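You operate a simulated robot arm through the tools that you are given. There is no shell and no other tool. Be economical: measure what you need, move in short steps, check, and stop when the job is done.

Carry out the task below with a simulated robot arm. There is one attempt and no reset: what you move stays moved.

JOB
Pile some things up. At the end: the black plug stands on top of the red lens; the yellow spacer from the top of the white bench is on the top of the blue bench, with the white pad from there on top of it and the purple dabber on top of that; whatever was shut is shut again. Leave all else as you found it, and nothing knocked over.
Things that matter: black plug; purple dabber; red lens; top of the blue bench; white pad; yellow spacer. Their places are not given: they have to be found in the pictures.

It is judged by the outcome, as a careful person would: the job done as asked, and still so three seconds after it is handed in. It fails if anything else is knocked over, pushed out of place, dropped, spilled or broken.

ROBOT AND FRAMES
A 6-joint arm with a two-finger gripper, fixed in place. Base frame: the origin is at the foot of the arm, x ahead of it, y to its left, z up; the work surface is at about z = 0. Units: mm, degrees, N and s.
With the tool pointing down near the work surface it reaches from about 240 to 620 mm from the base axis. Its first joint turns from -66.0 to 66.0 degrees. Payload 1.37 kg.
The tool frame sits at the grasp point between the pads (the TCP): z along the fingers, y along the line on which they close. The tips reach 22 mm beyond it. Largest opening 92 mm; the body of the gripper starts 65 mm behind the TCP.
Orientation is told as [roll, pitch, yaw] about the base's x, y, z axes, in that order, counted from this pose: with the fingers straight down and closing along the base's y, the tool's x points along the base's -x, its y along +y and its z along -z.

CONTROLS
- The arm moves only by the tool step_arm. Its argument "motion" is a list of rows, each an object of numbers (a shift or turn left out is 0, a gripper value left out holds the last): "x", "y", "z": the shift along the base's x, y, z in mm; "rx", "ry", "rz": the turn, a rotation vector about the base's x, y, z in degrees; "gripper": the finger opening in mm, from 0 to 92. In form: [{"x": .., "y": .., "z": .., "rx": .., "ry": .., "rz": .., "gripper": ..}, ...]. A call has 1 to 20 rows; each row is the pose to reach, as a shift and turn from the pose commanded when the call began. Rows are played at 5 a second. More than 50 mm and 8.6 degrees between two rows, or a gripper value outside its range, and nothing of the call is played. A pose out of reach is approached as far as the arm can. The call stops where the force on the tool passes 40 N (or 10 N more than at its start, if that is more) or the arm is blocked; 0.2 s more then pass. The fingers move at their own pace and stop on an object; they squeeze with about 26 N. The grip force told is the motor's: it shows also when the fingers shut on nothing. Time passes only in rows, and 0.2 s behind the last, so rows that repeat a pose let the fingers close. The reply holds the time, the measured pose of the TCP, the force on the tool along the base axes, the opening and the grip force, in the units named above and with some noise, with the torque about the TCP (base axes, N m) and any sound that the robot's microphone picked up.
- Cameras (640 x 400 px; columns grow to the right, rows downward): "scene" is fixed at [-1.7, -446.2, 541.4]; the picture's right is [0.93, -0.37, 0.00], its down [-0.34, -0.86, -0.39] and it looks along [0.14, 0.36, -0.92] (base axes); focal length 214 px, centre (320, 200). "wrist" rides on the gripper at [71, 19, -102] in the tool frame; the picture's right is [-0.26, 0.97, 0.00], its down [-0.75, -0.20, -0.63] and it looks along [-0.60, -0.16, 0.78] (tool axes); focal length 280 px, centre (320, 200).
- camera(camera): a new picture of that camera. The clock stands still meanwhile.
- pixel_to_xyz(camera, pixels): for up to 12 pixels [column, row] of the newest picture of that camera ("zoom" is the newest enlarged one), the place [x, y, z] in the base frame of the surface seen there, good to about 2 mm. The clock stands still meanwhile.
- zoom(camera, box): a new picture of the part [left, top, right, bottom] of that camera's present view, enlarged. The clock stands still meanwhile.
- finish_job(): hands the job in; it is judged then, once.

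Work in short steps. Measure before you move; look again where a grasp or a placing could have gone wrong, and mend it. You have 80 turns and 46 pictures in all, those below and enlarged ones among them. Open the gripper and draw the arm clear of the work before you hand the job in, unless the task says otherwise; then end with one line.

The tools are called after ">>>" as a command line: name --argument value ..., lists and objects as JSON in quotes. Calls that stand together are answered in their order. step_arm: Moves the arm, as the interface text tells. Its arguments: {"type":"object","properties":{"motion":{"type":"array","items":{"type":"object","properties":{"x":{"type":"number"},"y":{"type":"number"},"z":{"type":"number"},"rx":{"type":"number"},"ry":{"type":"number"},"rz":{"type":"number"},"gripper":{"type":"number"}}}}},"required":["motion"]} The other tools are called the same way: camera (camera) takes a picture; pixel_to_xyz (camera, pixels) gives the place of the surface under pixels of a picture; zoom (camera, box) takes an enlarged picture of a part of a camera's view; finish_job () hands the job in.

At the start:

```text
t: 0.0
eef_pos: [362.4, 129.4, 277.7]
tool_rot: [0.1, 0.0, 0.0]
force: [1.1, 0.3, 0.2]
torque: [0.01, -0.01, 0.01]
width: 91.9
grasp_force: 0.0
```

scene: 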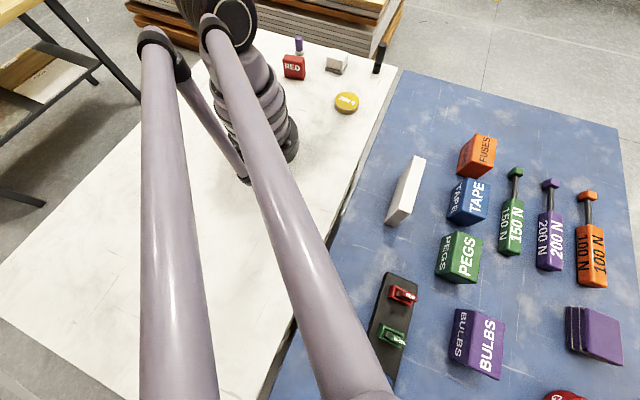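
wrist: 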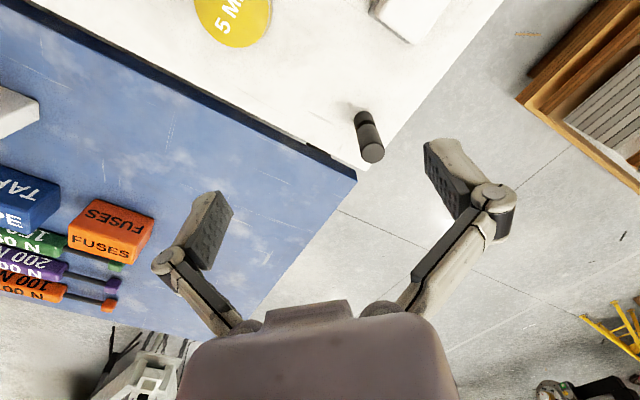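

The start picture shows a white bench with a yellow disc (345,102), a red block, a white block, a black cylinder, and a blue bench with more things. I zoom into both for detail.

>>> zoom --camera "scene" --box '[260, 20, 420, 120]'

>>> zoom --camera "scene" --box '[350, 120, 640, 400]'

>>> pixel_to_xyz --camera "scene" --pixels '[[345, 101], [298, 41], [293, 68], [337, 62], [378, 55], [406, 185], [476, 150], [402, 295], [392, 337], [478, 340], [600, 335], [566, 396]]'

```text
4.00 times, centred on (340, 70) of scene
```

zoom: 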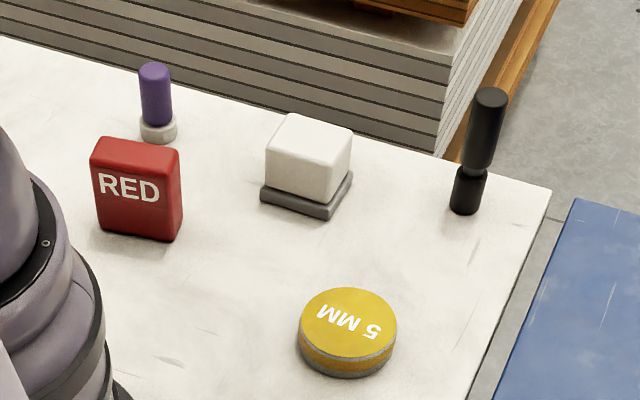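

```text
1.43 times, centred on (495, 260) of scene
```

zoom: 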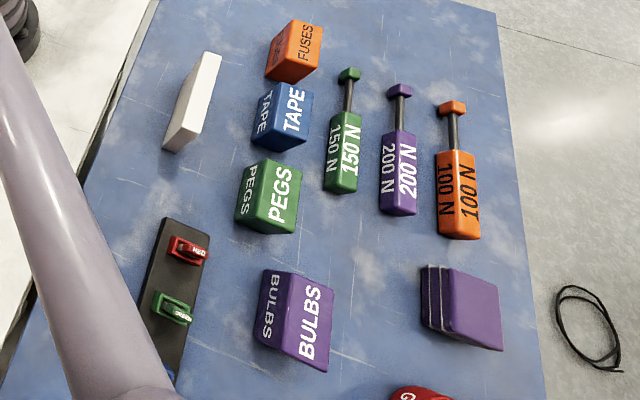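

```text
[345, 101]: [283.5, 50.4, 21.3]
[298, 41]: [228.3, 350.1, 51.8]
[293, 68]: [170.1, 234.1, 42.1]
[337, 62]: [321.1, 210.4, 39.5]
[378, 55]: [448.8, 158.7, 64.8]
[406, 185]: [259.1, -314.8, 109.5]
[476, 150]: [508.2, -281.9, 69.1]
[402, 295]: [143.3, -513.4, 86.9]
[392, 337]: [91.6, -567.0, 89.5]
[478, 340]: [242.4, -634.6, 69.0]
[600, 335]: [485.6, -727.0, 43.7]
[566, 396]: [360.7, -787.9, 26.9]
```

The blue bench's height and edges, and the red thing at the bottom (566,396), need measuring.

>>> pixel_to_xyz --camera "scene" --pixels '[[405, 75], [420, 120], [350, 240], [615, 130], [440, 130], [560, 300], [390, 72], [345, 180], [340, 250], [430, 240], [550, 130], [400, 110]]'

>>> zoom --camera "scene" --box '[500, 310, 640, 400]'

>>> zoom --camera "wrist" --box '[160, 0, 480, 200]'

```text
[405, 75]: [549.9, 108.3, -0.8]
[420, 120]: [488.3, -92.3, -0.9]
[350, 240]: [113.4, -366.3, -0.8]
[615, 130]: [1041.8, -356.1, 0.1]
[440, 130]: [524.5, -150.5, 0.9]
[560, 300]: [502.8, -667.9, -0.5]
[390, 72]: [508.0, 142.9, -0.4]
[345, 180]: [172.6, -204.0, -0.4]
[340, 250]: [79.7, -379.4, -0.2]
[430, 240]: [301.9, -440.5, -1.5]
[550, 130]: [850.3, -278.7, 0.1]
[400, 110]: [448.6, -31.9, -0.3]
```

```text
4.44 times, centred on (570, 355) of scene
```

zoom: 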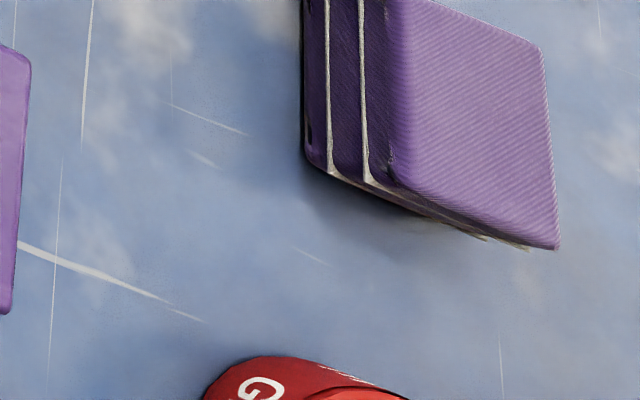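

```text
2.00 times, centred on (320, 100) of wrist
```

zoom: 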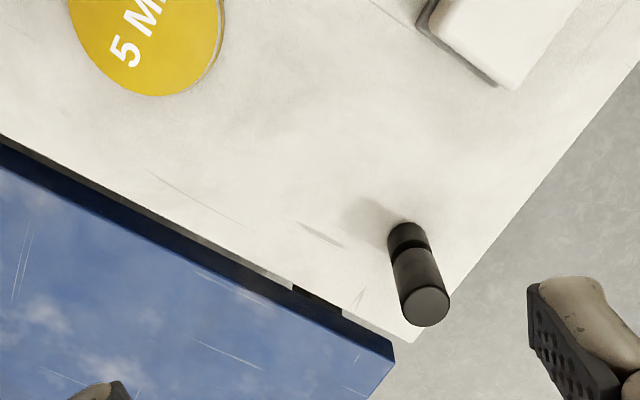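

The benches are level (z≈0). I swing the wrist to look along +y over the left part of the white bench (RED block, dabber, pad).

>>> step_arm --motion '[{"x": -8, "y": -8, "z": 5, "rz": 8}, {"x": -16, "y": -16, "z": 10, "rz": 16}, {"x": -24, "y": -24, "z": 15, "rz": 24}, {"x": -32, "y": -32, "z": 20, "rz": 32}, {"x": -40, "y": -40, "z": 25, "rz": 40}, {"x": -48, "y": -48, "z": 30, "rz": 48}, {"x": -56, "y": -56, "z": 30, "rz": 56}, {"x": -64, "y": -60, "z": 30, "rz": 64}, {"x": -72, "y": -65, "z": 30, "rz": 72}, {"x": -80, "y": -70, "z": 30, "rz": 80}, {"x": -80, "y": -70, "z": 30, "rz": 80}]'

>>> camera --camera "wrist"

>>> camera --camera "scene"

```text
t: 2.4
eef_pos: [284.0, 60.8, 307.8]
tool_rot: [0.0, -0.1, 80.1]
force: [-0.2, 0.4, 0.3]
torque: [0.01, -0.02, 0.03]
width: 92.2
grasp_force: 0.0
```

```text
39 pictures are left
```

wrist: 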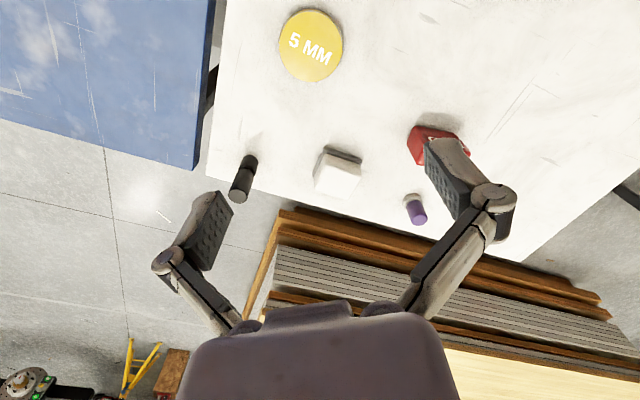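

```text
38 pictures are left
```

scene: 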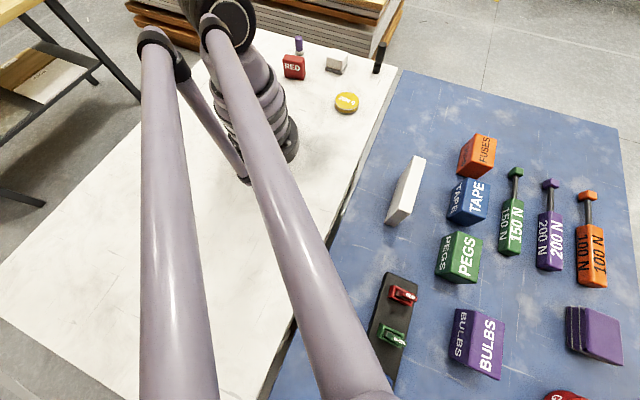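

The scene picture hasn't changed though the arm moved; I check what those grey struts are, and measure the objects on the white bench in the wrist view.

>>> pixel_to_xyz --camera "scene" --pixels '[[160, 60], [180, 300], [215, 40], [300, 250], [350, 390], [260, 120], [155, 35], [235, 25], [290, 150], [240, 170]]'

>>> zoom --camera "wrist" --box '[220, 0, 540, 230]'

>>> pixel_to_xyz --camera "wrist" --pixels '[[310, 45], [240, 195], [252, 160], [336, 180], [343, 150], [420, 215], [412, 198], [435, 130], [415, 145], [283, 45], [340, 45], [312, 12]]'

```text
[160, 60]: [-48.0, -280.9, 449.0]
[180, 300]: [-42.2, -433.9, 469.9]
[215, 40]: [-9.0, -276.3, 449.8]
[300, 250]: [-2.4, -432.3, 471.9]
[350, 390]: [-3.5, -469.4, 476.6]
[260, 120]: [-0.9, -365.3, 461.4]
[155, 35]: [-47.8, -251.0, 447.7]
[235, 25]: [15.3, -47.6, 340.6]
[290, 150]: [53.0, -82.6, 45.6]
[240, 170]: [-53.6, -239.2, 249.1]
```

```text
1.74 times, centred on (380, 115) of wrist
```

zoom: 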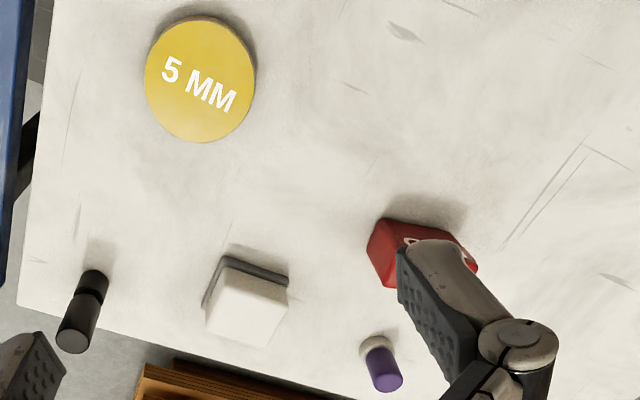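

```text
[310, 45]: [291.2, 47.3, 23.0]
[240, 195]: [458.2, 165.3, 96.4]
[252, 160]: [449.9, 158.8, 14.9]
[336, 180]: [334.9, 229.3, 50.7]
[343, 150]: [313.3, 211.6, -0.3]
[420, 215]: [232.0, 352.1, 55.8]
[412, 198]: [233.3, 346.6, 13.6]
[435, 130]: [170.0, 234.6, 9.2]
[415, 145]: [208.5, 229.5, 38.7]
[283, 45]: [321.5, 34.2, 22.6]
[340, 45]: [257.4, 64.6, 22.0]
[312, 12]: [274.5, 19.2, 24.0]
```

The struts are the fixed camera boom, so they don't matter much but must be kept clear of. RED block, dabber, pad, plug, and spacer are all on the white bench; I go closer for the RED block and dabber.

>>> step_arm --motion '[{"x": -20, "y": 40, "z": -10, "rz": 5}, {"x": -40, "y": 80, "z": -20, "rz": 10}, {"x": -50, "y": 110, "z": -40, "rz": 10}, {"x": -55, "y": 125, "z": -60, "rz": 10}, {"x": -55, "y": 125, "z": -60, "rz": 10}]'

>>> camera --camera "wrist"

```text
t: 3.6
eef_pos: [228.9, 185.3, 247.4]
tool_rot: [0.0, 0.0, 89.9]
force: [0.7, -0.3, 0.2]
torque: [-0.03, 0.0, 0.0]
width: 92.0
grasp_force: 0.1
```

```text
36 pictures are left
```

wrist: 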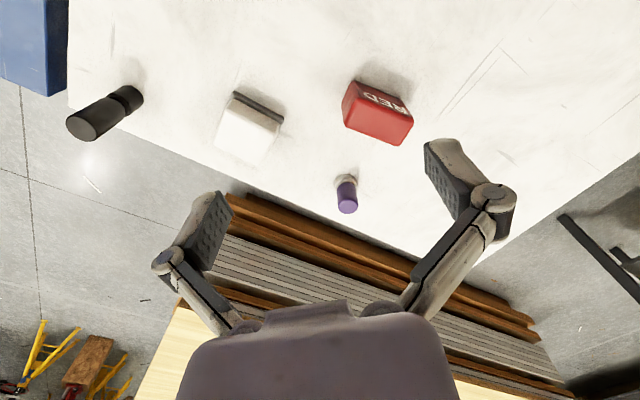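

Now all four left items are clear. I zoom and measure RED block corners, dabber and pad.

>>> zoom --camera "wrist" --box '[200, 60, 440, 220]'

>>> pixel_to_xyz --camera "wrist" --pixels '[[352, 106], [346, 124], [407, 121], [399, 141], [378, 124], [347, 208], [345, 185], [250, 140], [232, 113], [276, 130], [265, 150], [219, 146]]'

```text
2.50 times, centred on (320, 140) of wrist
```

zoom: 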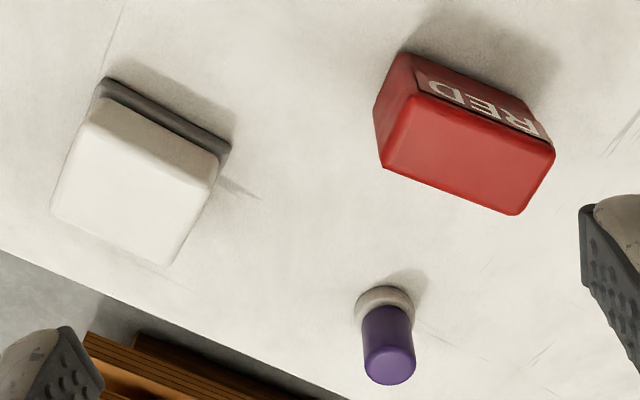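

```text
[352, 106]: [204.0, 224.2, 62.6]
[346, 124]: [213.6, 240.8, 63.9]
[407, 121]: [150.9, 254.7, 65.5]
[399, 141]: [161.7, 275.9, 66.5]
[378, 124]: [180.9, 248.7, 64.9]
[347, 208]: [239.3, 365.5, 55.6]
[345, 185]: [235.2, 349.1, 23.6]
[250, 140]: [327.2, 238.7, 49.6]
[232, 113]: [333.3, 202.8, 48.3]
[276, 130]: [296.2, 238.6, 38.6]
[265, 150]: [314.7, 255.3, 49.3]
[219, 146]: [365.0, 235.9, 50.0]
```

RED block: top z≈65, centre about (181,248). To be sure which is the "lens", I check the black board with red and green items on the blue bench.

>>> zoom --camera "scene" --box '[360, 265, 440, 375]'

>>> zoom --camera "scene" --box '[370, 130, 520, 230]'

>>> pixel_to_xyz --camera "scene" --pixels '[[384, 320], [395, 300], [402, 295], [390, 342], [412, 158], [392, 220], [478, 140], [478, 190], [515, 170]]'

```text
3.64 times, centred on (400, 320) of scene
```

zoom: 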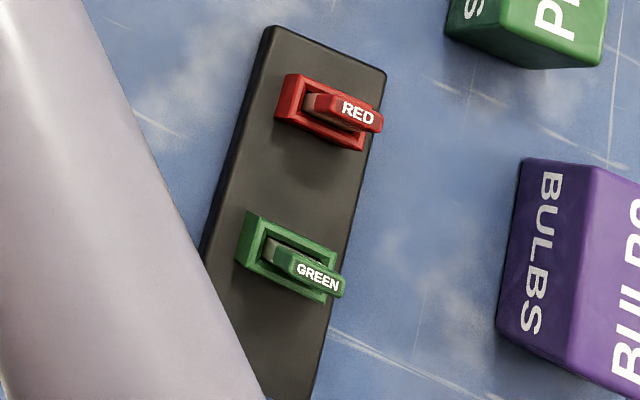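

```text
4.00 times, centred on (445, 180) of scene
```

zoom: 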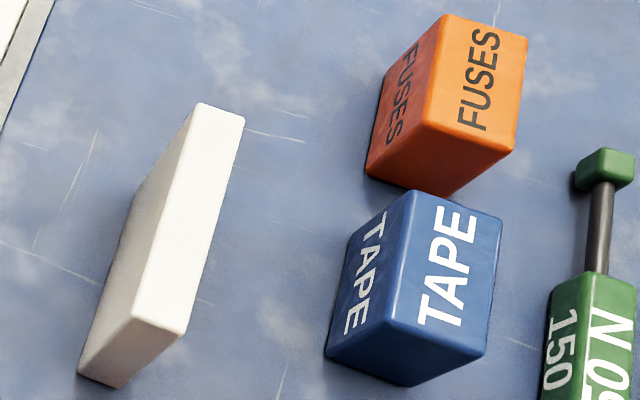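

```text
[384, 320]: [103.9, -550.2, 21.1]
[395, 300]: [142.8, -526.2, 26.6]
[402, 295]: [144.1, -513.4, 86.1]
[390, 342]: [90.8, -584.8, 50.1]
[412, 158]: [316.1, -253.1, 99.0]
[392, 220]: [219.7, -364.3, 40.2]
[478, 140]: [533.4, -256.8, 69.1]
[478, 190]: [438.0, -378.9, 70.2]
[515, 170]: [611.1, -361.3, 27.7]
```

Those are toggle switches, out of reach and not lenses; so RED block is the red lens, 5 MM disc the spacer, white block with grey foot the pad. I go above the spacer with the yaw turned back to 0.

>>> step_arm --motion '[{"x": 5, "y": -12, "z": 0, "rz": -8}, {"x": 10, "y": -24, "z": 0, "rz": -16}, {"x": 15, "y": -36, "z": 0, "rz": -24}, {"x": 20, "y": -48, "z": -8, "rz": -32}, {"x": 25, "y": -60, "z": -16, "rz": -40}, {"x": 30, "y": -72, "z": -24, "rz": -48}, {"x": 35, "y": -84, "z": -32, "rz": -56}, {"x": 40, "y": -96, "z": -40, "rz": -64}, {"x": 45, "y": -108, "z": -55, "rz": -72}, {"x": 52, "y": -120, "z": -70, "rz": -80}, {"x": 59, "y": -138, "z": -90, "rz": -88}, {"x": 59, "y": -138, "z": -110, "rz": -90}, {"x": 59, "y": -138, "z": -127, "rz": -90}, {"x": 59, "y": -138, "z": -127, "rz": -90}]'

>>> camera --camera "wrist"

```text
t: 6.6
eef_pos: [289.0, 47.4, 120.9]
tool_rot: [0.0, 0.0, 0.1]
force: [0.0, 0.5, -0.4]
torque: [0.02, -0.02, -0.01]
width: 92.0
grasp_force: 0.0
```

```text
32 pictures are left
```

wrist: 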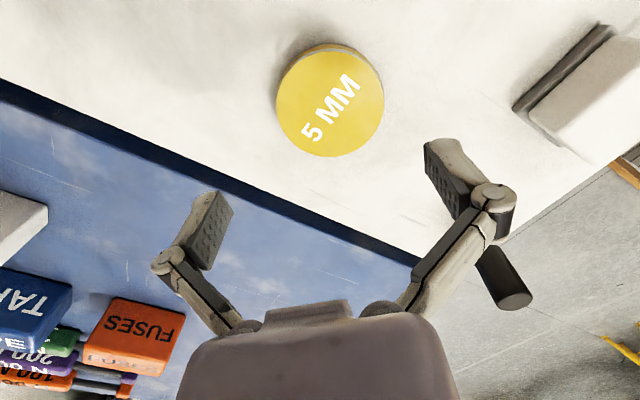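

Spacer's top spans roughly columns 277–383, rows 50–156; I measure just inside its rim.

>>> pixel_to_xyz --camera "wrist" --pixels '[[279, 107], [381, 99], [328, 154], [332, 53], [292, 140], [369, 65], [292, 69], [368, 139], [295, 225], [200, 200], [130, 150], [220, 160]]'

```text
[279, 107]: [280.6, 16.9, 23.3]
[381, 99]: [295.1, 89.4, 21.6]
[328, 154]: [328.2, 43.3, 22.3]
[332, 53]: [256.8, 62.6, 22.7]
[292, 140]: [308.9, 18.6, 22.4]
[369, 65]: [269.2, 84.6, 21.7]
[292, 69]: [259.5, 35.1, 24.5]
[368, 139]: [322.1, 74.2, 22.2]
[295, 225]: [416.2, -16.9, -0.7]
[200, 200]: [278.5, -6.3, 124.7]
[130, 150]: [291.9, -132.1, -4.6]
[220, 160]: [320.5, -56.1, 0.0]
```

Centre ≈ (290,53), diameter ≈74, top z≈22. I shift +6 in y and go down to z≈26 with the fingers open, then close.

>>> step_arm --motion '[{"x": 1, "y": 6, "z": 0}, {"x": 1, "y": 6, "z": -30}, {"x": 1, "y": 6, "z": -60}, {"x": 1, "y": 6, "z": -80}, {"x": 1, "y": 6, "z": -95}, {"x": 1, "y": 6, "z": -95, "gripper": 60}, {"x": 1, "y": 6, "z": -95, "gripper": 60}, {"x": 1, "y": 6, "z": -95, "gripper": 60}]'

```text
t: 8.4
eef_pos: [288.4, 54.1, 25.3]
tool_rot: [0.1, 0.1, 0.0]
force: [0.1, -0.8, 3.4]
torque: [0.06, -0.02, -0.01]
width: 78.6
grasp_force: 25.7
```

The fingers hold it (78.6 mm). I lift, and carry it to the clear place on the blue bench near (430,-130).

>>> step_arm --motion '[{"z": 20}, {"z": 50}, {"z": 80}, {"x": 20, "y": -30, "z": 80}, {"x": 48, "y": -62, "z": 80}, {"x": 75, "y": -95, "z": 80}, {"x": 100, "y": -130, "z": 80}, {"x": 125, "y": -165, "z": 80}, {"x": 140, "y": -184, "z": 80}, {"x": 140, "y": -184, "z": 80}]'

>>> camera --camera "wrist"

>>> camera --camera "scene"

```text
t: 10.6
eef_pos: [428.2, -132.0, 106.7]
tool_rot: [0.0, 0.0, -0.1]
force: [-0.1, 0.0, -0.6]
torque: [0.01, -0.01, 0.0]
width: 60.0
grasp_force: 0.1
```

```text
31 pictures are left
```

wrist: 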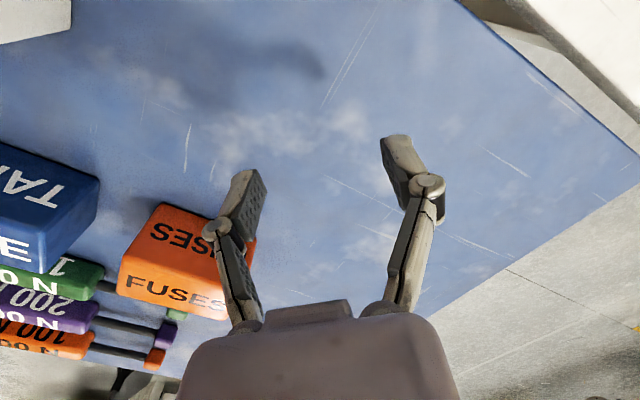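

```text
30 pictures are left
```

scene: 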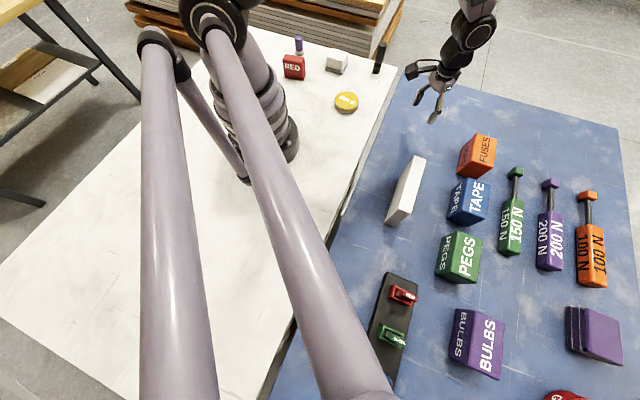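

The spacer slipped out and is still at about its old place (345,102 in the scene); nothing was dropped. I go back and look at it.

>>> step_arm --motion '[{"x": -15, "y": 25, "z": 10, "gripper": 92}, {"x": -45, "y": 60, "z": 14, "gripper": 92}, {"x": -70, "y": 95, "z": 14, "gripper": 92}, {"x": -95, "y": 130, "z": 14, "gripper": 92}, {"x": -120, "y": 165, "z": 14, "gripper": 92}, {"x": -140, "y": 184, "z": 14, "gripper": 92}, {"x": -140, "y": 184, "z": 14, "gripper": 92}]'

>>> zoom --camera "wrist" --box '[240, 20, 440, 180]'

```text
t: 12.2
eef_pos: [287.6, 53.7, 119.8]
tool_rot: [0.0, -0.1, 0.0]
force: [-0.4, 0.5, 0.3]
torque: [-0.01, -0.04, 0.0]
width: 91.9
grasp_force: 0.0
```

```text
2.50 times, centred on (340, 100) of wrist
```

zoom: 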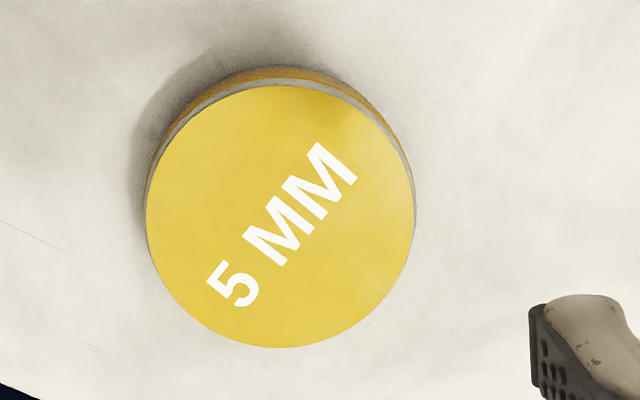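

I measure the rim in the zoom again.

>>> pixel_to_xyz --camera "zoom" --pixels '[[151, 218], [410, 215], [280, 88], [280, 343], [187, 122], [372, 310], [187, 310], [372, 122], [280, 70]]'

```text
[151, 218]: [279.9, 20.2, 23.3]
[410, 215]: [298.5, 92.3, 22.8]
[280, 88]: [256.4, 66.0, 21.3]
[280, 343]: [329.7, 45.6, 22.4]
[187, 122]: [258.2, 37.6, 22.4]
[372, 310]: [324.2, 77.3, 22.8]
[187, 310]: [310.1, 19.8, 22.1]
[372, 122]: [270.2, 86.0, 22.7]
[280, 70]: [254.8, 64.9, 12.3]
```

Centre now ≈ (291,55.5). I grasp lower (tips near the bench), close fully, wait, and lift only slightly to test.

>>> step_arm --motion '[{"x": 2.5, "y": 2, "z": -30}, {"x": 2.5, "y": 2, "z": -60}, {"x": 2.5, "y": 2, "z": -80}, {"x": 2.5, "y": 2, "z": -92}, {"x": 2.5, "y": 2, "z": -97}, {"x": 2.5, "y": 2, "z": -97, "gripper": 40}, {"x": 2.5, "y": 2, "z": -97, "gripper": 40}, {"x": 2.5, "y": 2, "z": -97, "gripper": 40}, {"x": 2.5, "y": 2, "z": -97, "gripper": 40}, {"x": 2.5, "y": 2, "z": -97, "gripper": 40}]'

>>> camera --camera "wrist"

```text
t: 14.4
eef_pos: [291.6, 54.9, 22.4]
tool_rot: [0.0, 0.0, 0.0]
force: [-1.3, -1.0, 5.8]
torque: [0.01, 0.01, 0.05]
width: 78.1
grasp_force: 26.3
```

```text
28 pictures are left
```

wrist: 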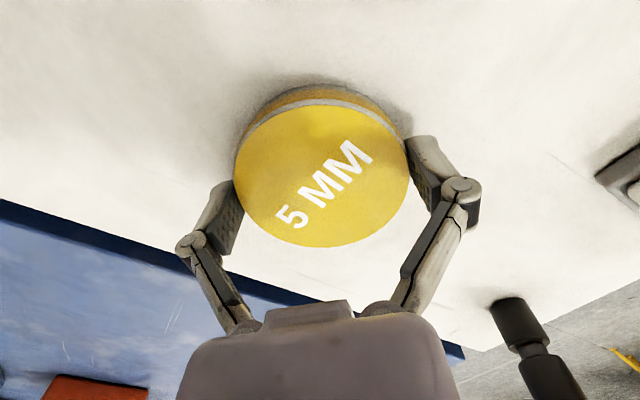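

It appears centred. I lift slowly by 15 mm and look at width and force.

>>> step_arm --motion '[{"z": 2}, {"z": 4}, {"z": 7}, {"z": 10}, {"z": 15}, {"z": 15}]'

>>> camera --camera "wrist"

```text
t: 15.8
eef_pos: [291.9, 54.7, 37.5]
tool_rot: [0.0, 0.2, 0.0]
force: [0.1, -0.7, -0.9]
torque: [-0.03, 0.02, 0.01]
width: 78.0
grasp_force: 25.6
```

```text
27 pictures are left
```

wrist: 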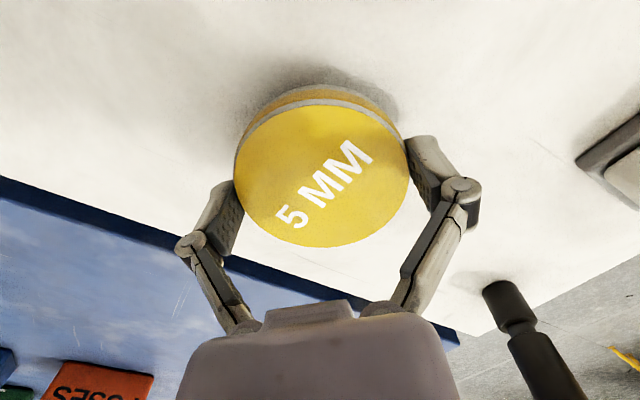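

It is lifted and held. I raise and carry it more gently to (430,-130).

>>> step_arm --motion '[{"z": 10}, {"z": 22}, {"z": 35}, {"x": 10, "y": -14, "z": 38}, {"x": 22, "y": -30, "z": 38}, {"x": 36, "y": -48, "z": 38}, {"x": 50, "y": -67, "z": 38}, {"x": 65, "y": -87, "z": 38}, {"x": 80, "y": -107, "z": 38}, {"x": 95, "y": -127, "z": 38}, {"x": 110, "y": -147, "z": 38}, {"x": 122, "y": -164, "z": 38}, {"x": 132, "y": -177, "z": 38}, {"x": 139, "y": -185, "z": 38}, {"x": 139, "y": -185, "z": 38}]'

```text
t: 19.0
eef_pos: [430.4, -129.4, 75.3]
tool_rot: [0.1, -0.1, 0.0]
force: [0.8, 0.4, -1.4]
torque: [0.02, 0.0, 0.0]
width: 78.2
grasp_force: 26.2
```

Still held (78.2 mm). I lower gently until it is just at the bench (TCP≈22.5).

>>> step_arm --motion '[{"z": -15}, {"z": -30}, {"z": -42}, {"z": -48}, {"z": -51}, {"z": -52.5}, {"z": -52.5}]'

```text
t: 20.6
eef_pos: [430.3, -130.6, 23.5]
tool_rot: [0.1, 0.1, 0.0]
force: [0.0, 0.6, -2.3]
torque: [0.02, 0.03, -0.02]
width: 78.0
grasp_force: 27.2
```

No clear contact yet; I lower another 1.5 mm and read.

>>> step_arm --motion '[{"z": -0.7}, {"z": -1.5}, {"z": -1.5}]'

```text
t: 21.4
eef_pos: [429.9, -129.9, 22.8]
tool_rot: [0.0, -0.1, 0.0]
force: [-4.8, 0.9, 15.3]
torque: [0.04, 0.07, 0.15]
width: 78.3
grasp_force: 25.7
```

Contact (15 N). I back off a hair, open, rise, and look.

>>> step_arm --motion '[{"z": 0.6}, {"z": 0.8, "gripper": 84}, {"z": 0.8, "gripper": 92}, {"z": 0.8, "gripper": 92}, {"z": 15, "gripper": 92}, {"z": 45, "gripper": 92}, {"z": 90, "gripper": 92}, {"z": 130, "gripper": 92}, {"z": 130, "gripper": 92}]'

>>> camera --camera "wrist"

```text
t: 23.4
eef_pos: [430.3, -129.3, 150.1]
tool_rot: [0.0, -0.1, 0.1]
force: [0.0, -0.2, 0.0]
torque: [0.03, -0.02, -0.01]
width: 92.0
grasp_force: 0.1
```

```text
26 pictures are left
```

wrist: 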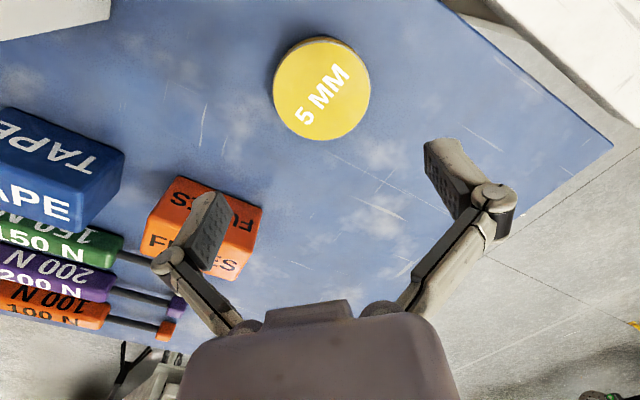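

The spacer stands flat on the blue bench. I measure its top rim for the pile centre.

>>> pixel_to_xyz --camera "wrist" --pixels '[[275, 92], [368, 86], [320, 138], [322, 40], [322, 88], [290, 55], [355, 122], [290, 122], [355, 55]]'

```text
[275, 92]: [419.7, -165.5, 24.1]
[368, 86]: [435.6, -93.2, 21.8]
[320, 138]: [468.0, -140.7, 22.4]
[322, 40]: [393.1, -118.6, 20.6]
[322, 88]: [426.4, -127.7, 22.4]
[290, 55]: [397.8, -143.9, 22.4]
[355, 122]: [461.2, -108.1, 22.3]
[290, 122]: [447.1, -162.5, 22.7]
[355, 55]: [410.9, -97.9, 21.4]
```

Pile centre ≈ (429.5,-129.5), top z≈22. Now to above the pad at about (333,225).

>>> step_arm --motion '[{"x": -10, "y": 36, "z": 10}, {"x": -22, "y": 80, "z": 20}, {"x": -35, "y": 125, "z": 20}, {"x": -48, "y": 170, "z": 20}, {"x": -60, "y": 215, "z": 20}, {"x": -72, "y": 260, "z": 20}, {"x": -84, "y": 305, "z": 20}, {"x": -97, "y": 352, "z": 20}, {"x": -97, "y": 352, "z": 20}]'

>>> zoom --camera "wrist" --box '[200, 0, 460, 180]'

```text
t: 25.4
eef_pos: [332.4, 222.2, 171.9]
tool_rot: [0.1, 0.1, 0.1]
force: [0.0, 0.0, 0.4]
torque: [0.02, 0.01, 0.0]
width: 92.1
grasp_force: 0.0
```

```text
2.22 times, centred on (330, 90) of wrist
```

zoom: 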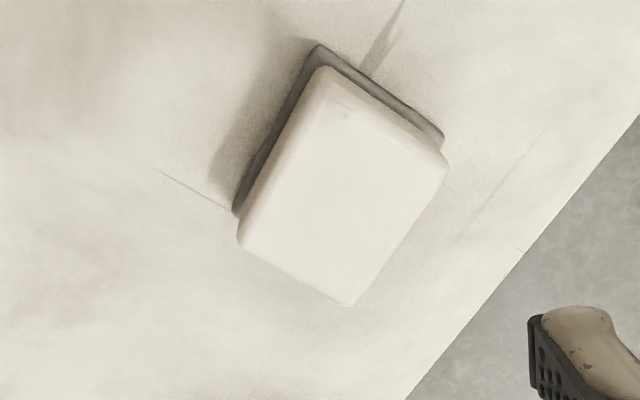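

The pad's corners in the zoom: foot (318,46),(442,137),(235,213); top (330,75),(445,165),(348,300),(242,232). I measure them.

>>> pixel_to_xyz --camera "zoom" --pixels '[[320, 90], [436, 168], [347, 295], [248, 235], [340, 190], [318, 52], [438, 135], [237, 207], [290, 150], [390, 120], [400, 230], [295, 265]]'

```text
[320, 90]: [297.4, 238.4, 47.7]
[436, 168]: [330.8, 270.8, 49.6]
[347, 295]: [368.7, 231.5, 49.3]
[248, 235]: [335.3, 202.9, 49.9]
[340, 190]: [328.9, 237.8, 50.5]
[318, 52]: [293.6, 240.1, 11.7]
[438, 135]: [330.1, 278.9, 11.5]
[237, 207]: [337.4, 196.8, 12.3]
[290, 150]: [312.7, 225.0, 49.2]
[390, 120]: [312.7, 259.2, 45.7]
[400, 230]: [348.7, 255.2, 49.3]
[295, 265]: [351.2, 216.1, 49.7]
```

Pad centre ≈ (333.5,236.5), sides at 45°, body ≈48×52, foot 12 high, top z≈49. I turn the tool +45°, and move over the centre.

>>> step_arm --motion '[{"x": 0, "y": 3, "rz": 8}, {"x": 1, "y": 6, "rz": 16}, {"x": 1, "y": 9, "rz": 24}, {"x": 1, "y": 12, "rz": 32}, {"x": 1, "y": 14, "rz": 40}, {"x": 1, "y": 14, "z": -20, "rz": 45}, {"x": 1, "y": 14, "z": -60, "rz": 45}, {"x": 1, "y": 14, "z": -85, "rz": 45}, {"x": 1, "y": 14, "z": -85, "rz": 45}]'

>>> camera --camera "wrist"

```text
t: 27.4
eef_pos: [334.1, 235.1, 87.0]
tool_rot: [0.0, -0.1, 44.9]
force: [0.3, -0.8, -0.2]
torque: [0.02, -0.01, 0.04]
width: 91.9
grasp_force: 0.0
```

```text
24 pictures are left
```

wrist: 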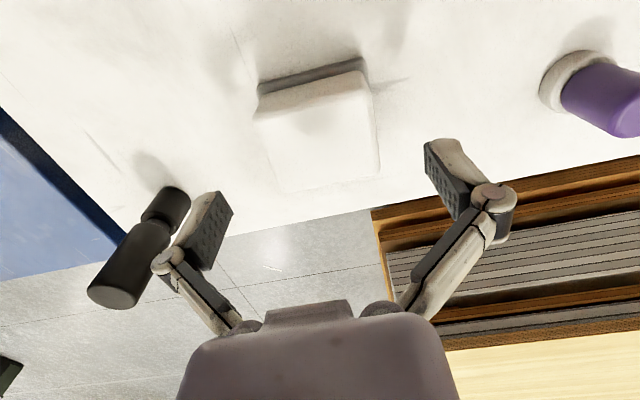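

Pad lies centred between the fingers; the plug is ~85 mm from the near finger. I lower to z≈36 and close.

>>> step_arm --motion '[{"z": -20}, {"z": -40}, {"z": -51}, {"z": -51, "gripper": 20}, {"z": -51, "gripper": 20}, {"z": -51, "gripper": 20}, {"z": -51, "gripper": 20}, {"z": -51, "gripper": 20}]'

```text
t: 29.2
eef_pos: [333.7, 235.5, 35.9]
tool_rot: [-0.1, 0.0, 45.0]
force: [0.4, -0.3, 4.3]
torque: [-0.05, -0.05, -0.03]
width: 69.2
grasp_force: 25.5
```

Width 69 is more than the body measured; I check how it is held.

>>> camera --camera "wrist"

```text
23 pictures are left
```

wrist: 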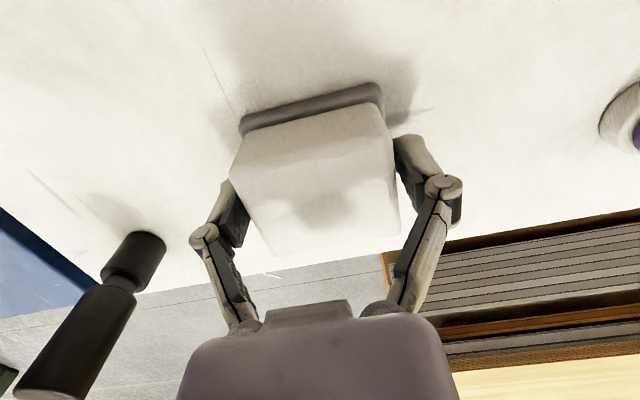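

It is gripped on the body. I lift slowly.

>>> step_arm --motion '[{"z": 2}, {"z": 5}, {"z": 10}, {"z": 18}, {"z": 30}, {"z": 30}]'

>>> camera --camera "wrist"

```text
t: 30.6
eef_pos: [335.0, 236.0, 65.2]
tool_rot: [0.0, 0.0, 44.9]
force: [-0.6, -1.2, -0.8]
torque: [0.0, 0.01, -0.01]
width: 69.3
grasp_force: 25.9
```

```text
22 pictures are left
```

wrist: 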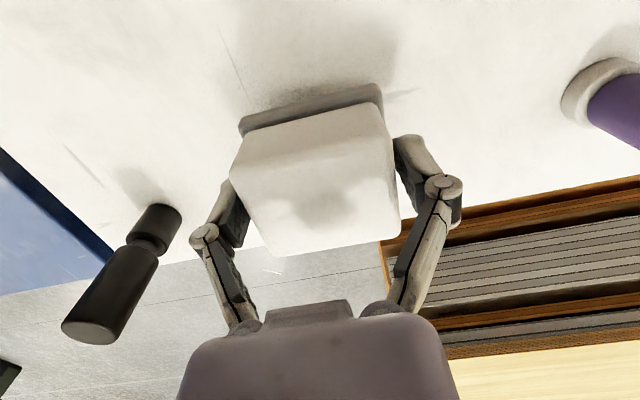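

Held. I raise above plug height, then carry to over the spacer.

>>> step_arm --motion '[{"z": 25}, {"z": 55}, {"z": 85}, {"z": 95, "x": 2, "y": -10}, {"z": 95, "x": 8, "y": -35}, {"z": 95, "x": 16, "y": -65}, {"z": 95, "x": 25, "y": -97}, {"z": 95, "x": 34, "y": -130}, {"z": 95, "x": 42, "y": -163}, {"z": 95, "x": 51, "y": -196}, {"z": 95, "x": 60, "y": -229}, {"z": 95, "x": 68, "y": -262}, {"z": 95, "x": 77, "y": -295}, {"z": 90, "x": 85, "y": -325}, {"z": 75, "x": 91, "y": -348}, {"z": 55, "x": 94, "y": -361}, {"z": 35, "x": 95, "y": -365}, {"z": 20, "x": 95, "y": -365}, {"z": 15, "x": 95, "y": -365}, {"z": 15, "x": 95, "y": -365}]'

>>> camera --camera "wrist"

```text
t: 34.8
eef_pos: [429.2, -129.1, 81.3]
tool_rot: [0.0, 0.0, 45.0]
force: [-0.4, 0.5, -0.4]
torque: [-0.02, 0.03, -0.02]
width: 68.9
grasp_force: 25.4
```

```text
21 pictures are left
```

wrist: 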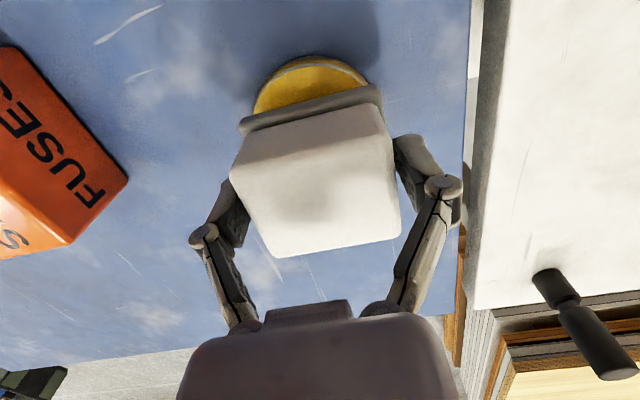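

The pad is over the spacer. I lower to about contact (z≈58.5).

>>> step_arm --motion '[{"z": -10}, {"z": -17}, {"z": -21}, {"z": -22.5}, {"z": -22.5}]'

```text
t: 36.0
eef_pos: [430.3, -130.1, 58.5]
tool_rot: [0.0, 0.0, 44.9]
force: [0.8, -0.2, -0.4]
torque: [0.02, 0.01, 0.03]
width: 69.3
grasp_force: 25.9
```

Not yet touching; down another 1 mm at a time.

>>> step_arm --motion '[{"z": -0.8}, {"z": -0.8}]'

>>> step_arm --motion '[{"z": -0.8}, {"z": -0.8}]'

```text
t: 36.6
eef_pos: [429.4, -130.0, 56.9]
tool_rot: [0.0, -0.1, 45.0]
force: [-1.6, 2.2, 8.3]
torque: [0.08, 0.04, 0.05]
width: 69.2
grasp_force: 25.7
```

```text
t: 37.2
eef_pos: [429.0, -130.1, 57.6]
tool_rot: [-0.1, 0.0, 45.0]
force: [-2.9, -1.4, 16.9]
torque: [0.0, 0.1, 0.0]
width: 69.4
grasp_force: 26.0
```

Contact. I ease up 0.8 mm, open, and rise to look.

>>> step_arm --motion '[{"z": 0.8}, {"z": 0.8, "gripper": 76}, {"z": 0.8, "gripper": 92}, {"z": 0.8, "gripper": 92}, {"z": 20, "gripper": 92}, {"z": 50, "gripper": 92}, {"z": 90, "gripper": 92}, {"z": 110, "gripper": 92}, {"z": 110, "gripper": 92}]'

>>> camera --camera "wrist"

```text
t: 39.2
eef_pos: [428.9, -129.6, 166.2]
tool_rot: [0.0, 0.1, 45.1]
force: [-0.4, -0.3, 0.7]
torque: [0.01, -0.02, 0.01]
width: 92.1
grasp_force: 0.1
```

```text
20 pictures are left
```

wrist: 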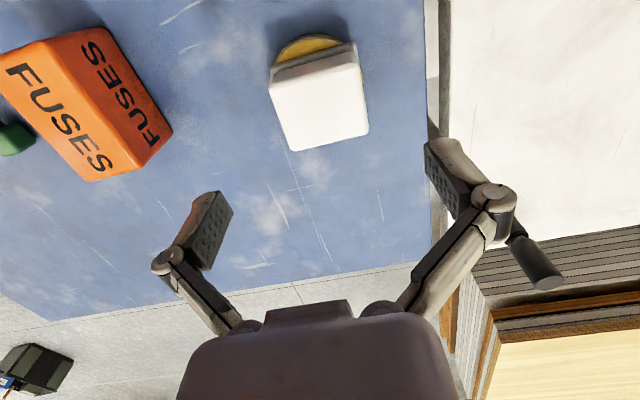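

The pad sits on the spacer. I measure its top.

>>> pixel_to_xyz --camera "wrist" --pixels '[[272, 86], [355, 66], [367, 132], [292, 149], [320, 108], [310, 42], [300, 110], [345, 105], [320, 90], [325, 130]]'

```text
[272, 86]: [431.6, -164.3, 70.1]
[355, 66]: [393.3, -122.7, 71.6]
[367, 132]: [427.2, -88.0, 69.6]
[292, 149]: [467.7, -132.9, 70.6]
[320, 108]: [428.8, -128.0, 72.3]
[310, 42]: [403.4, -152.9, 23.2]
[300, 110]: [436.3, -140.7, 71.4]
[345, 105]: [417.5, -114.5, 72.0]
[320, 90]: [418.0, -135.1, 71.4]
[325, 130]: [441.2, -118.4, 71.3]
```

Top of pile: centre (430,-127.5), z≈71.5, level. Next the dabber; I check the timber pile behind it for clearance.

>>> pixel_to_xyz --camera "scene" --pixels '[[280, 25], [320, 18], [350, 40], [300, 30], [390, 15], [298, 40], [298, 53]]'

>>> step_arm --motion '[{"x": -20, "y": 45, "z": 10}, {"x": -40, "y": 90, "z": 20}, {"x": -60, "y": 135, "z": 20}, {"x": -80, "y": 180, "z": 20}, {"x": -100, "y": 225, "z": 20}, {"x": -120, "y": 270, "z": 20}, {"x": -140, "y": 315, "z": 20}, {"x": -160, "y": 360, "z": 20}, {"x": -178, "y": 405, "z": 20}, {"x": -190, "y": 440, "z": 10}, {"x": -190, "y": 440, "z": 10}]'

>>> camera --camera "wrist"

```text
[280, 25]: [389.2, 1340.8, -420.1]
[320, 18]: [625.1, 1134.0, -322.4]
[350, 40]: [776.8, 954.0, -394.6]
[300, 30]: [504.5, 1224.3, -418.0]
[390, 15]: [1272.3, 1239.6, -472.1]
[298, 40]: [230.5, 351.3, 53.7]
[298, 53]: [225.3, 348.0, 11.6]
```

```text
refused: row 1 steps farther than a row can; nothing moved
```

```text
19 pictures are left
```

wrist: 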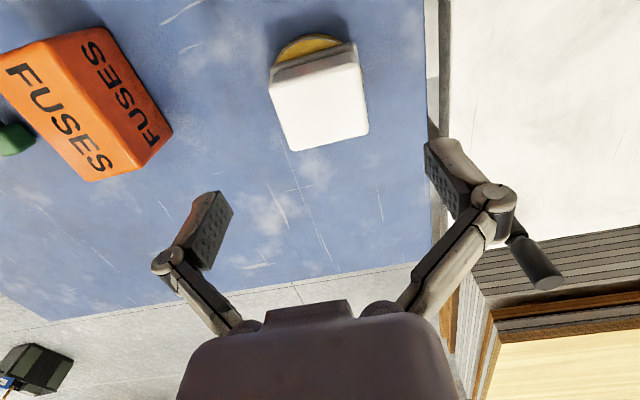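

The pile is far off and low; the move was refused for a slightly long first row. I repeat with shorter rows.

>>> step_arm --motion '[{"x": -17, "y": 38, "z": 10}, {"x": -34, "y": 76, "z": 20}, {"x": -51, "y": 114, "z": 20}, {"x": -68, "y": 152, "z": 20}, {"x": -85, "y": 190, "z": 20}, {"x": -102, "y": 228, "z": 20}, {"x": -119, "y": 266, "z": 20}, {"x": -136, "y": 304, "z": 20}, {"x": -153, "y": 342, "z": 20}, {"x": -170, "y": 380, "z": 20}, {"x": -182, "y": 415, "z": 15}, {"x": -190, "y": 440, "z": 10}, {"x": -190, "y": 440, "z": 10}]'

>>> zoom --camera "wrist" --box '[200, 20, 500, 220]'

```text
t: 42.0
eef_pos: [238.2, 311.6, 175.5]
tool_rot: [0.0, 0.0, 45.0]
force: [-0.2, 0.5, 0.3]
torque: [0.0, 0.01, -0.01]
width: 91.9
grasp_force: 0.0
```

```text
2.00 times, centred on (350, 120) of wrist
```

zoom: 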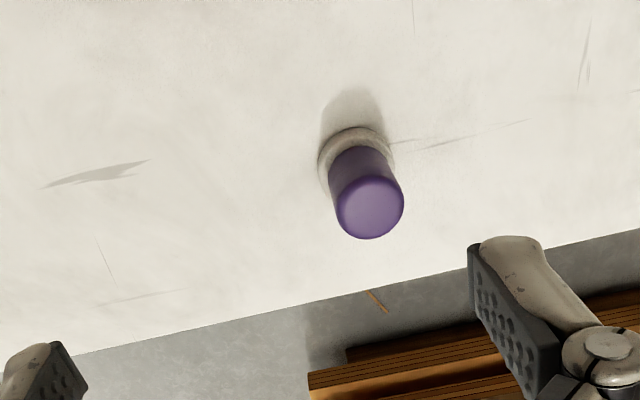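

>>> pixel_to_xyz --camera "zoom" --pixels '[[370, 207], [342, 203], [399, 207], [368, 182], [370, 234], [322, 165], [390, 155], [352, 132], [345, 165]]'

```text
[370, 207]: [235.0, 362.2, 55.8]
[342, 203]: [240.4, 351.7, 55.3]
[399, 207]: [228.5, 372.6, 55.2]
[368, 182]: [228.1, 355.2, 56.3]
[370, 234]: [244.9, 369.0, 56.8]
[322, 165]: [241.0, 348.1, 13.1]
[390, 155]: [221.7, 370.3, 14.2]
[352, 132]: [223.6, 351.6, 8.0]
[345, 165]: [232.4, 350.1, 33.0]
```

Dabber: centre ≈ (235.5,362), radius 13, height 56, foot to z≈14. I move above it and go down to z≈39, then close.

>>> step_arm --motion '[{"x": -1, "y": 25, "z": -30}, {"x": -3, "y": 50, "z": -60}, {"x": -3, "y": 50, "z": -95}, {"x": -3, "y": 50, "z": -120}, {"x": -3, "y": 50, "z": -137}, {"x": -3, "y": 50, "z": -137, "gripper": 45}, {"x": -3, "y": 50, "z": -137, "gripper": 45}, {"x": -3, "y": 50, "z": -137, "gripper": 45}]'

>>> camera --camera "wrist"

```text
t: 43.8
eef_pos: [235.6, 361.1, 40.0]
tool_rot: [0.0, 0.0, 45.0]
force: [-0.8, -0.4, 0.3]
torque: [0.0, -0.01, -0.03]
width: 44.9
grasp_force: 0.0
```

```text
17 pictures are left
```

wrist: 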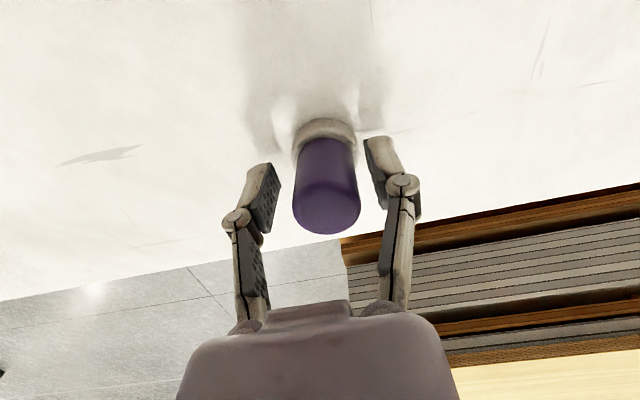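

Centred between the fingers. I close on it and lift slowly.

>>> step_arm --motion '[{"gripper": 5}, {"gripper": 5}, {"gripper": 5}, {"gripper": 5}, {"z": 3}, {"z": 8}, {"z": 18}, {"z": 30}, {"z": 30}]'

>>> camera --camera "wrist"

```text
t: 45.8
eef_pos: [235.7, 360.6, 69.7]
tool_rot: [0.0, 0.1, 45.0]
force: [0.0, -0.3, -1.1]
torque: [-0.01, -0.05, 0.0]
width: 27.5
grasp_force: 26.0
```

```text
16 pictures are left
```

wrist: 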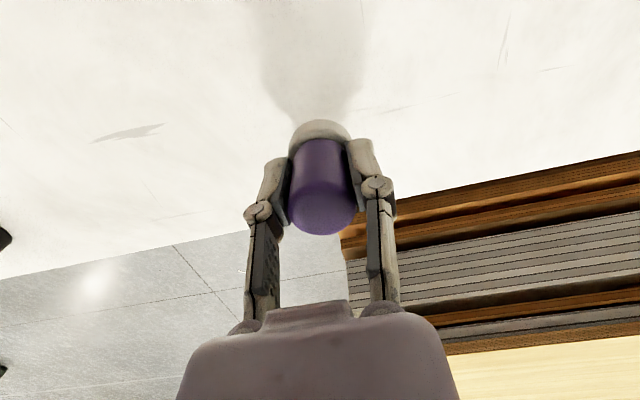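

Held (27.5 mm). I raise to z≈190 and carry towards the pile.

>>> step_arm --motion '[{"z": 30}, {"z": 70}, {"z": 105}, {"z": 120, "x": 6, "y": -15}, {"z": 120, "x": 16, "y": -40}, {"z": 120, "x": 28, "y": -71}, {"z": 120, "x": 42, "y": -106}, {"z": 120, "x": 56, "y": -141}, {"z": 120, "x": 70, "y": -176}, {"z": 120, "x": 84, "y": -211}, {"z": 120, "x": 98, "y": -246}, {"z": 120, "x": 112, "y": -281}, {"z": 120, "x": 126, "y": -316}, {"z": 120, "x": 140, "y": -351}, {"z": 120, "x": 154, "y": -386}, {"z": 120, "x": 168, "y": -421}, {"z": 115, "x": 180, "y": -452}, {"z": 105, "x": 189, "y": -476}, {"z": 90, "x": 194, "y": -488}, {"z": 70, "x": 194, "y": -488}]'

>>> camera --camera "wrist"

```text
t: 50.0
eef_pos: [430.4, -127.7, 138.9]
tool_rot: [0.1, 0.0, 44.9]
force: [-0.6, 0.5, -0.5]
torque: [-0.01, 0.0, 0.01]
width: 27.0
grasp_force: 25.8
```

```text
15 pictures are left
```

wrist: 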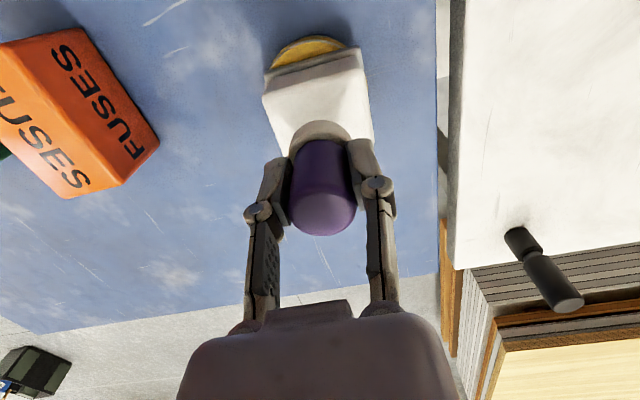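

The dabber is over the pad. I lower to just above expected contact (TCP≈112).

>>> step_arm --motion '[{"z": -10}, {"z": -18}, {"z": -24}, {"z": -27}, {"z": -27}]'

>>> step_arm --motion '[{"z": -1}, {"z": -1}]'

```text
t: 51.2
eef_pos: [430.7, -126.7, 112.6]
tool_rot: [-0.1, 0.0, 45.1]
force: [0.3, 0.6, -0.6]
torque: [-0.02, 0.02, -0.01]
width: 27.2
grasp_force: 26.0
```

```text
t: 51.8
eef_pos: [431.0, -127.2, 111.7]
tool_rot: [0.1, 0.1, 45.0]
force: [-1.0, -0.7, -0.3]
torque: [0.02, -0.05, 0.0]
width: 27.5
grasp_force: 26.3
```

No touch yet; a bit further.

>>> step_arm --motion '[{"z": -0.8}, {"z": -0.8}]'

>>> step_arm --motion '[{"z": -0.6}, {"z": -0.6}]'

```text
t: 52.4
eef_pos: [431.3, -128.4, 110.8]
tool_rot: [0.0, 0.0, 45.0]
force: [-1.4, -0.7, 5.7]
torque: [-0.06, 0.0, 0.04]
width: 27.4
grasp_force: 25.9
```

```text
t: 53.0
eef_pos: [430.4, -128.2, 111.3]
tool_rot: [-0.2, -0.1, 45.0]
force: [-1.3, 0.3, 18.7]
torque: [0.06, 0.03, 0.03]
width: 27.1
grasp_force: 26.1
```

Touching. I ease up, open slowly, and rise straight.

>>> step_arm --motion '[{"z": 0.8}, {"z": 0.8, "gripper": 32}, {"z": 0.8, "gripper": 45}, {"z": 0.8, "gripper": 60}, {"z": 0.8, "gripper": 70}, {"z": 20}, {"z": 50}, {"z": 80}, {"z": 95}, {"z": 95}]'

>>> camera --camera "wrist"

```text
t: 55.2
eef_pos: [429.3, -127.0, 205.7]
tool_rot: [0.0, 0.1, 45.0]
force: [0.4, -0.6, 0.7]
torque: [0.03, -0.04, 0.0]
width: 70.1
grasp_force: 0.1
```

```text
14 pictures are left
```

wrist: 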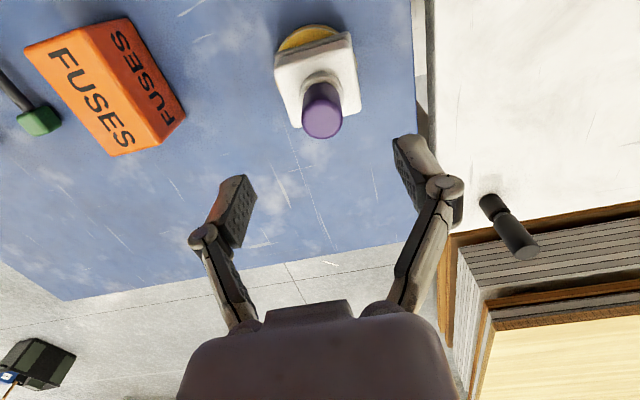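

The pile stands. Now over to near the plug at about (450,160), staying high.

>>> step_arm --motion '[{"x": 0, "y": 40}, {"x": 0, "y": 82}, {"x": 0, "y": 124}, {"x": 0, "y": 166}, {"x": 0, "y": 208}, {"x": 0, "y": 240}, {"x": 0, "y": 255}, {"x": 0, "y": 255}]'

>>> zoom --camera "wrist" --box '[180, 20, 480, 220]'

```text
t: 57.0
eef_pos: [430.6, 129.7, 205.3]
tool_rot: [-0.1, 0.0, 45.0]
force: [-0.3, 0.3, 0.4]
torque: [0.02, 0.03, -0.02]
width: 69.7
grasp_force: 0.1
```

```text
2.00 times, centred on (330, 120) of wrist
```

zoom: 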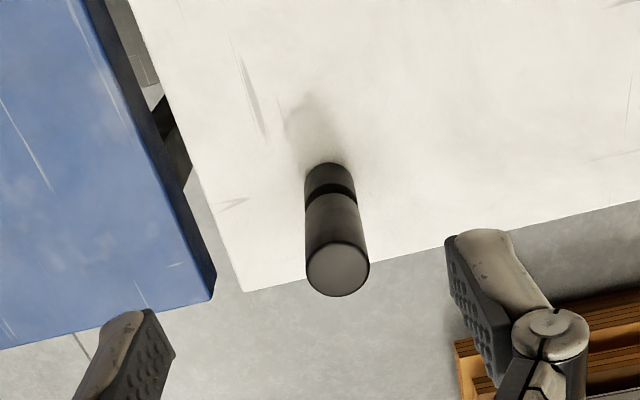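

The plug's top disc is at about (338,269) in the zoom, foot around (330,170). I measure both.

>>> pixel_to_xyz --camera "zoom" --pixels '[[338, 269], [310, 269], [366, 265], [337, 245], [340, 293], [330, 180], [330, 195], [330, 225], [308, 180], [352, 180], [328, 166], [330, 210]]'

```text
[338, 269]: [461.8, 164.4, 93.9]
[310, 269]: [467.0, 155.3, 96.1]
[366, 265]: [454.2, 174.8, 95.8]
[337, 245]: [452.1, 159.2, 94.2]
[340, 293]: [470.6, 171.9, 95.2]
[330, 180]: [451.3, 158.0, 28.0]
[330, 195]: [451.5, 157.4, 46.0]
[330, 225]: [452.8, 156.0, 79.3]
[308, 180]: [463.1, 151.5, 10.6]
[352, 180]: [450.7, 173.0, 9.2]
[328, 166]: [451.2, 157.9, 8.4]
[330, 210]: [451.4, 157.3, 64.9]
```

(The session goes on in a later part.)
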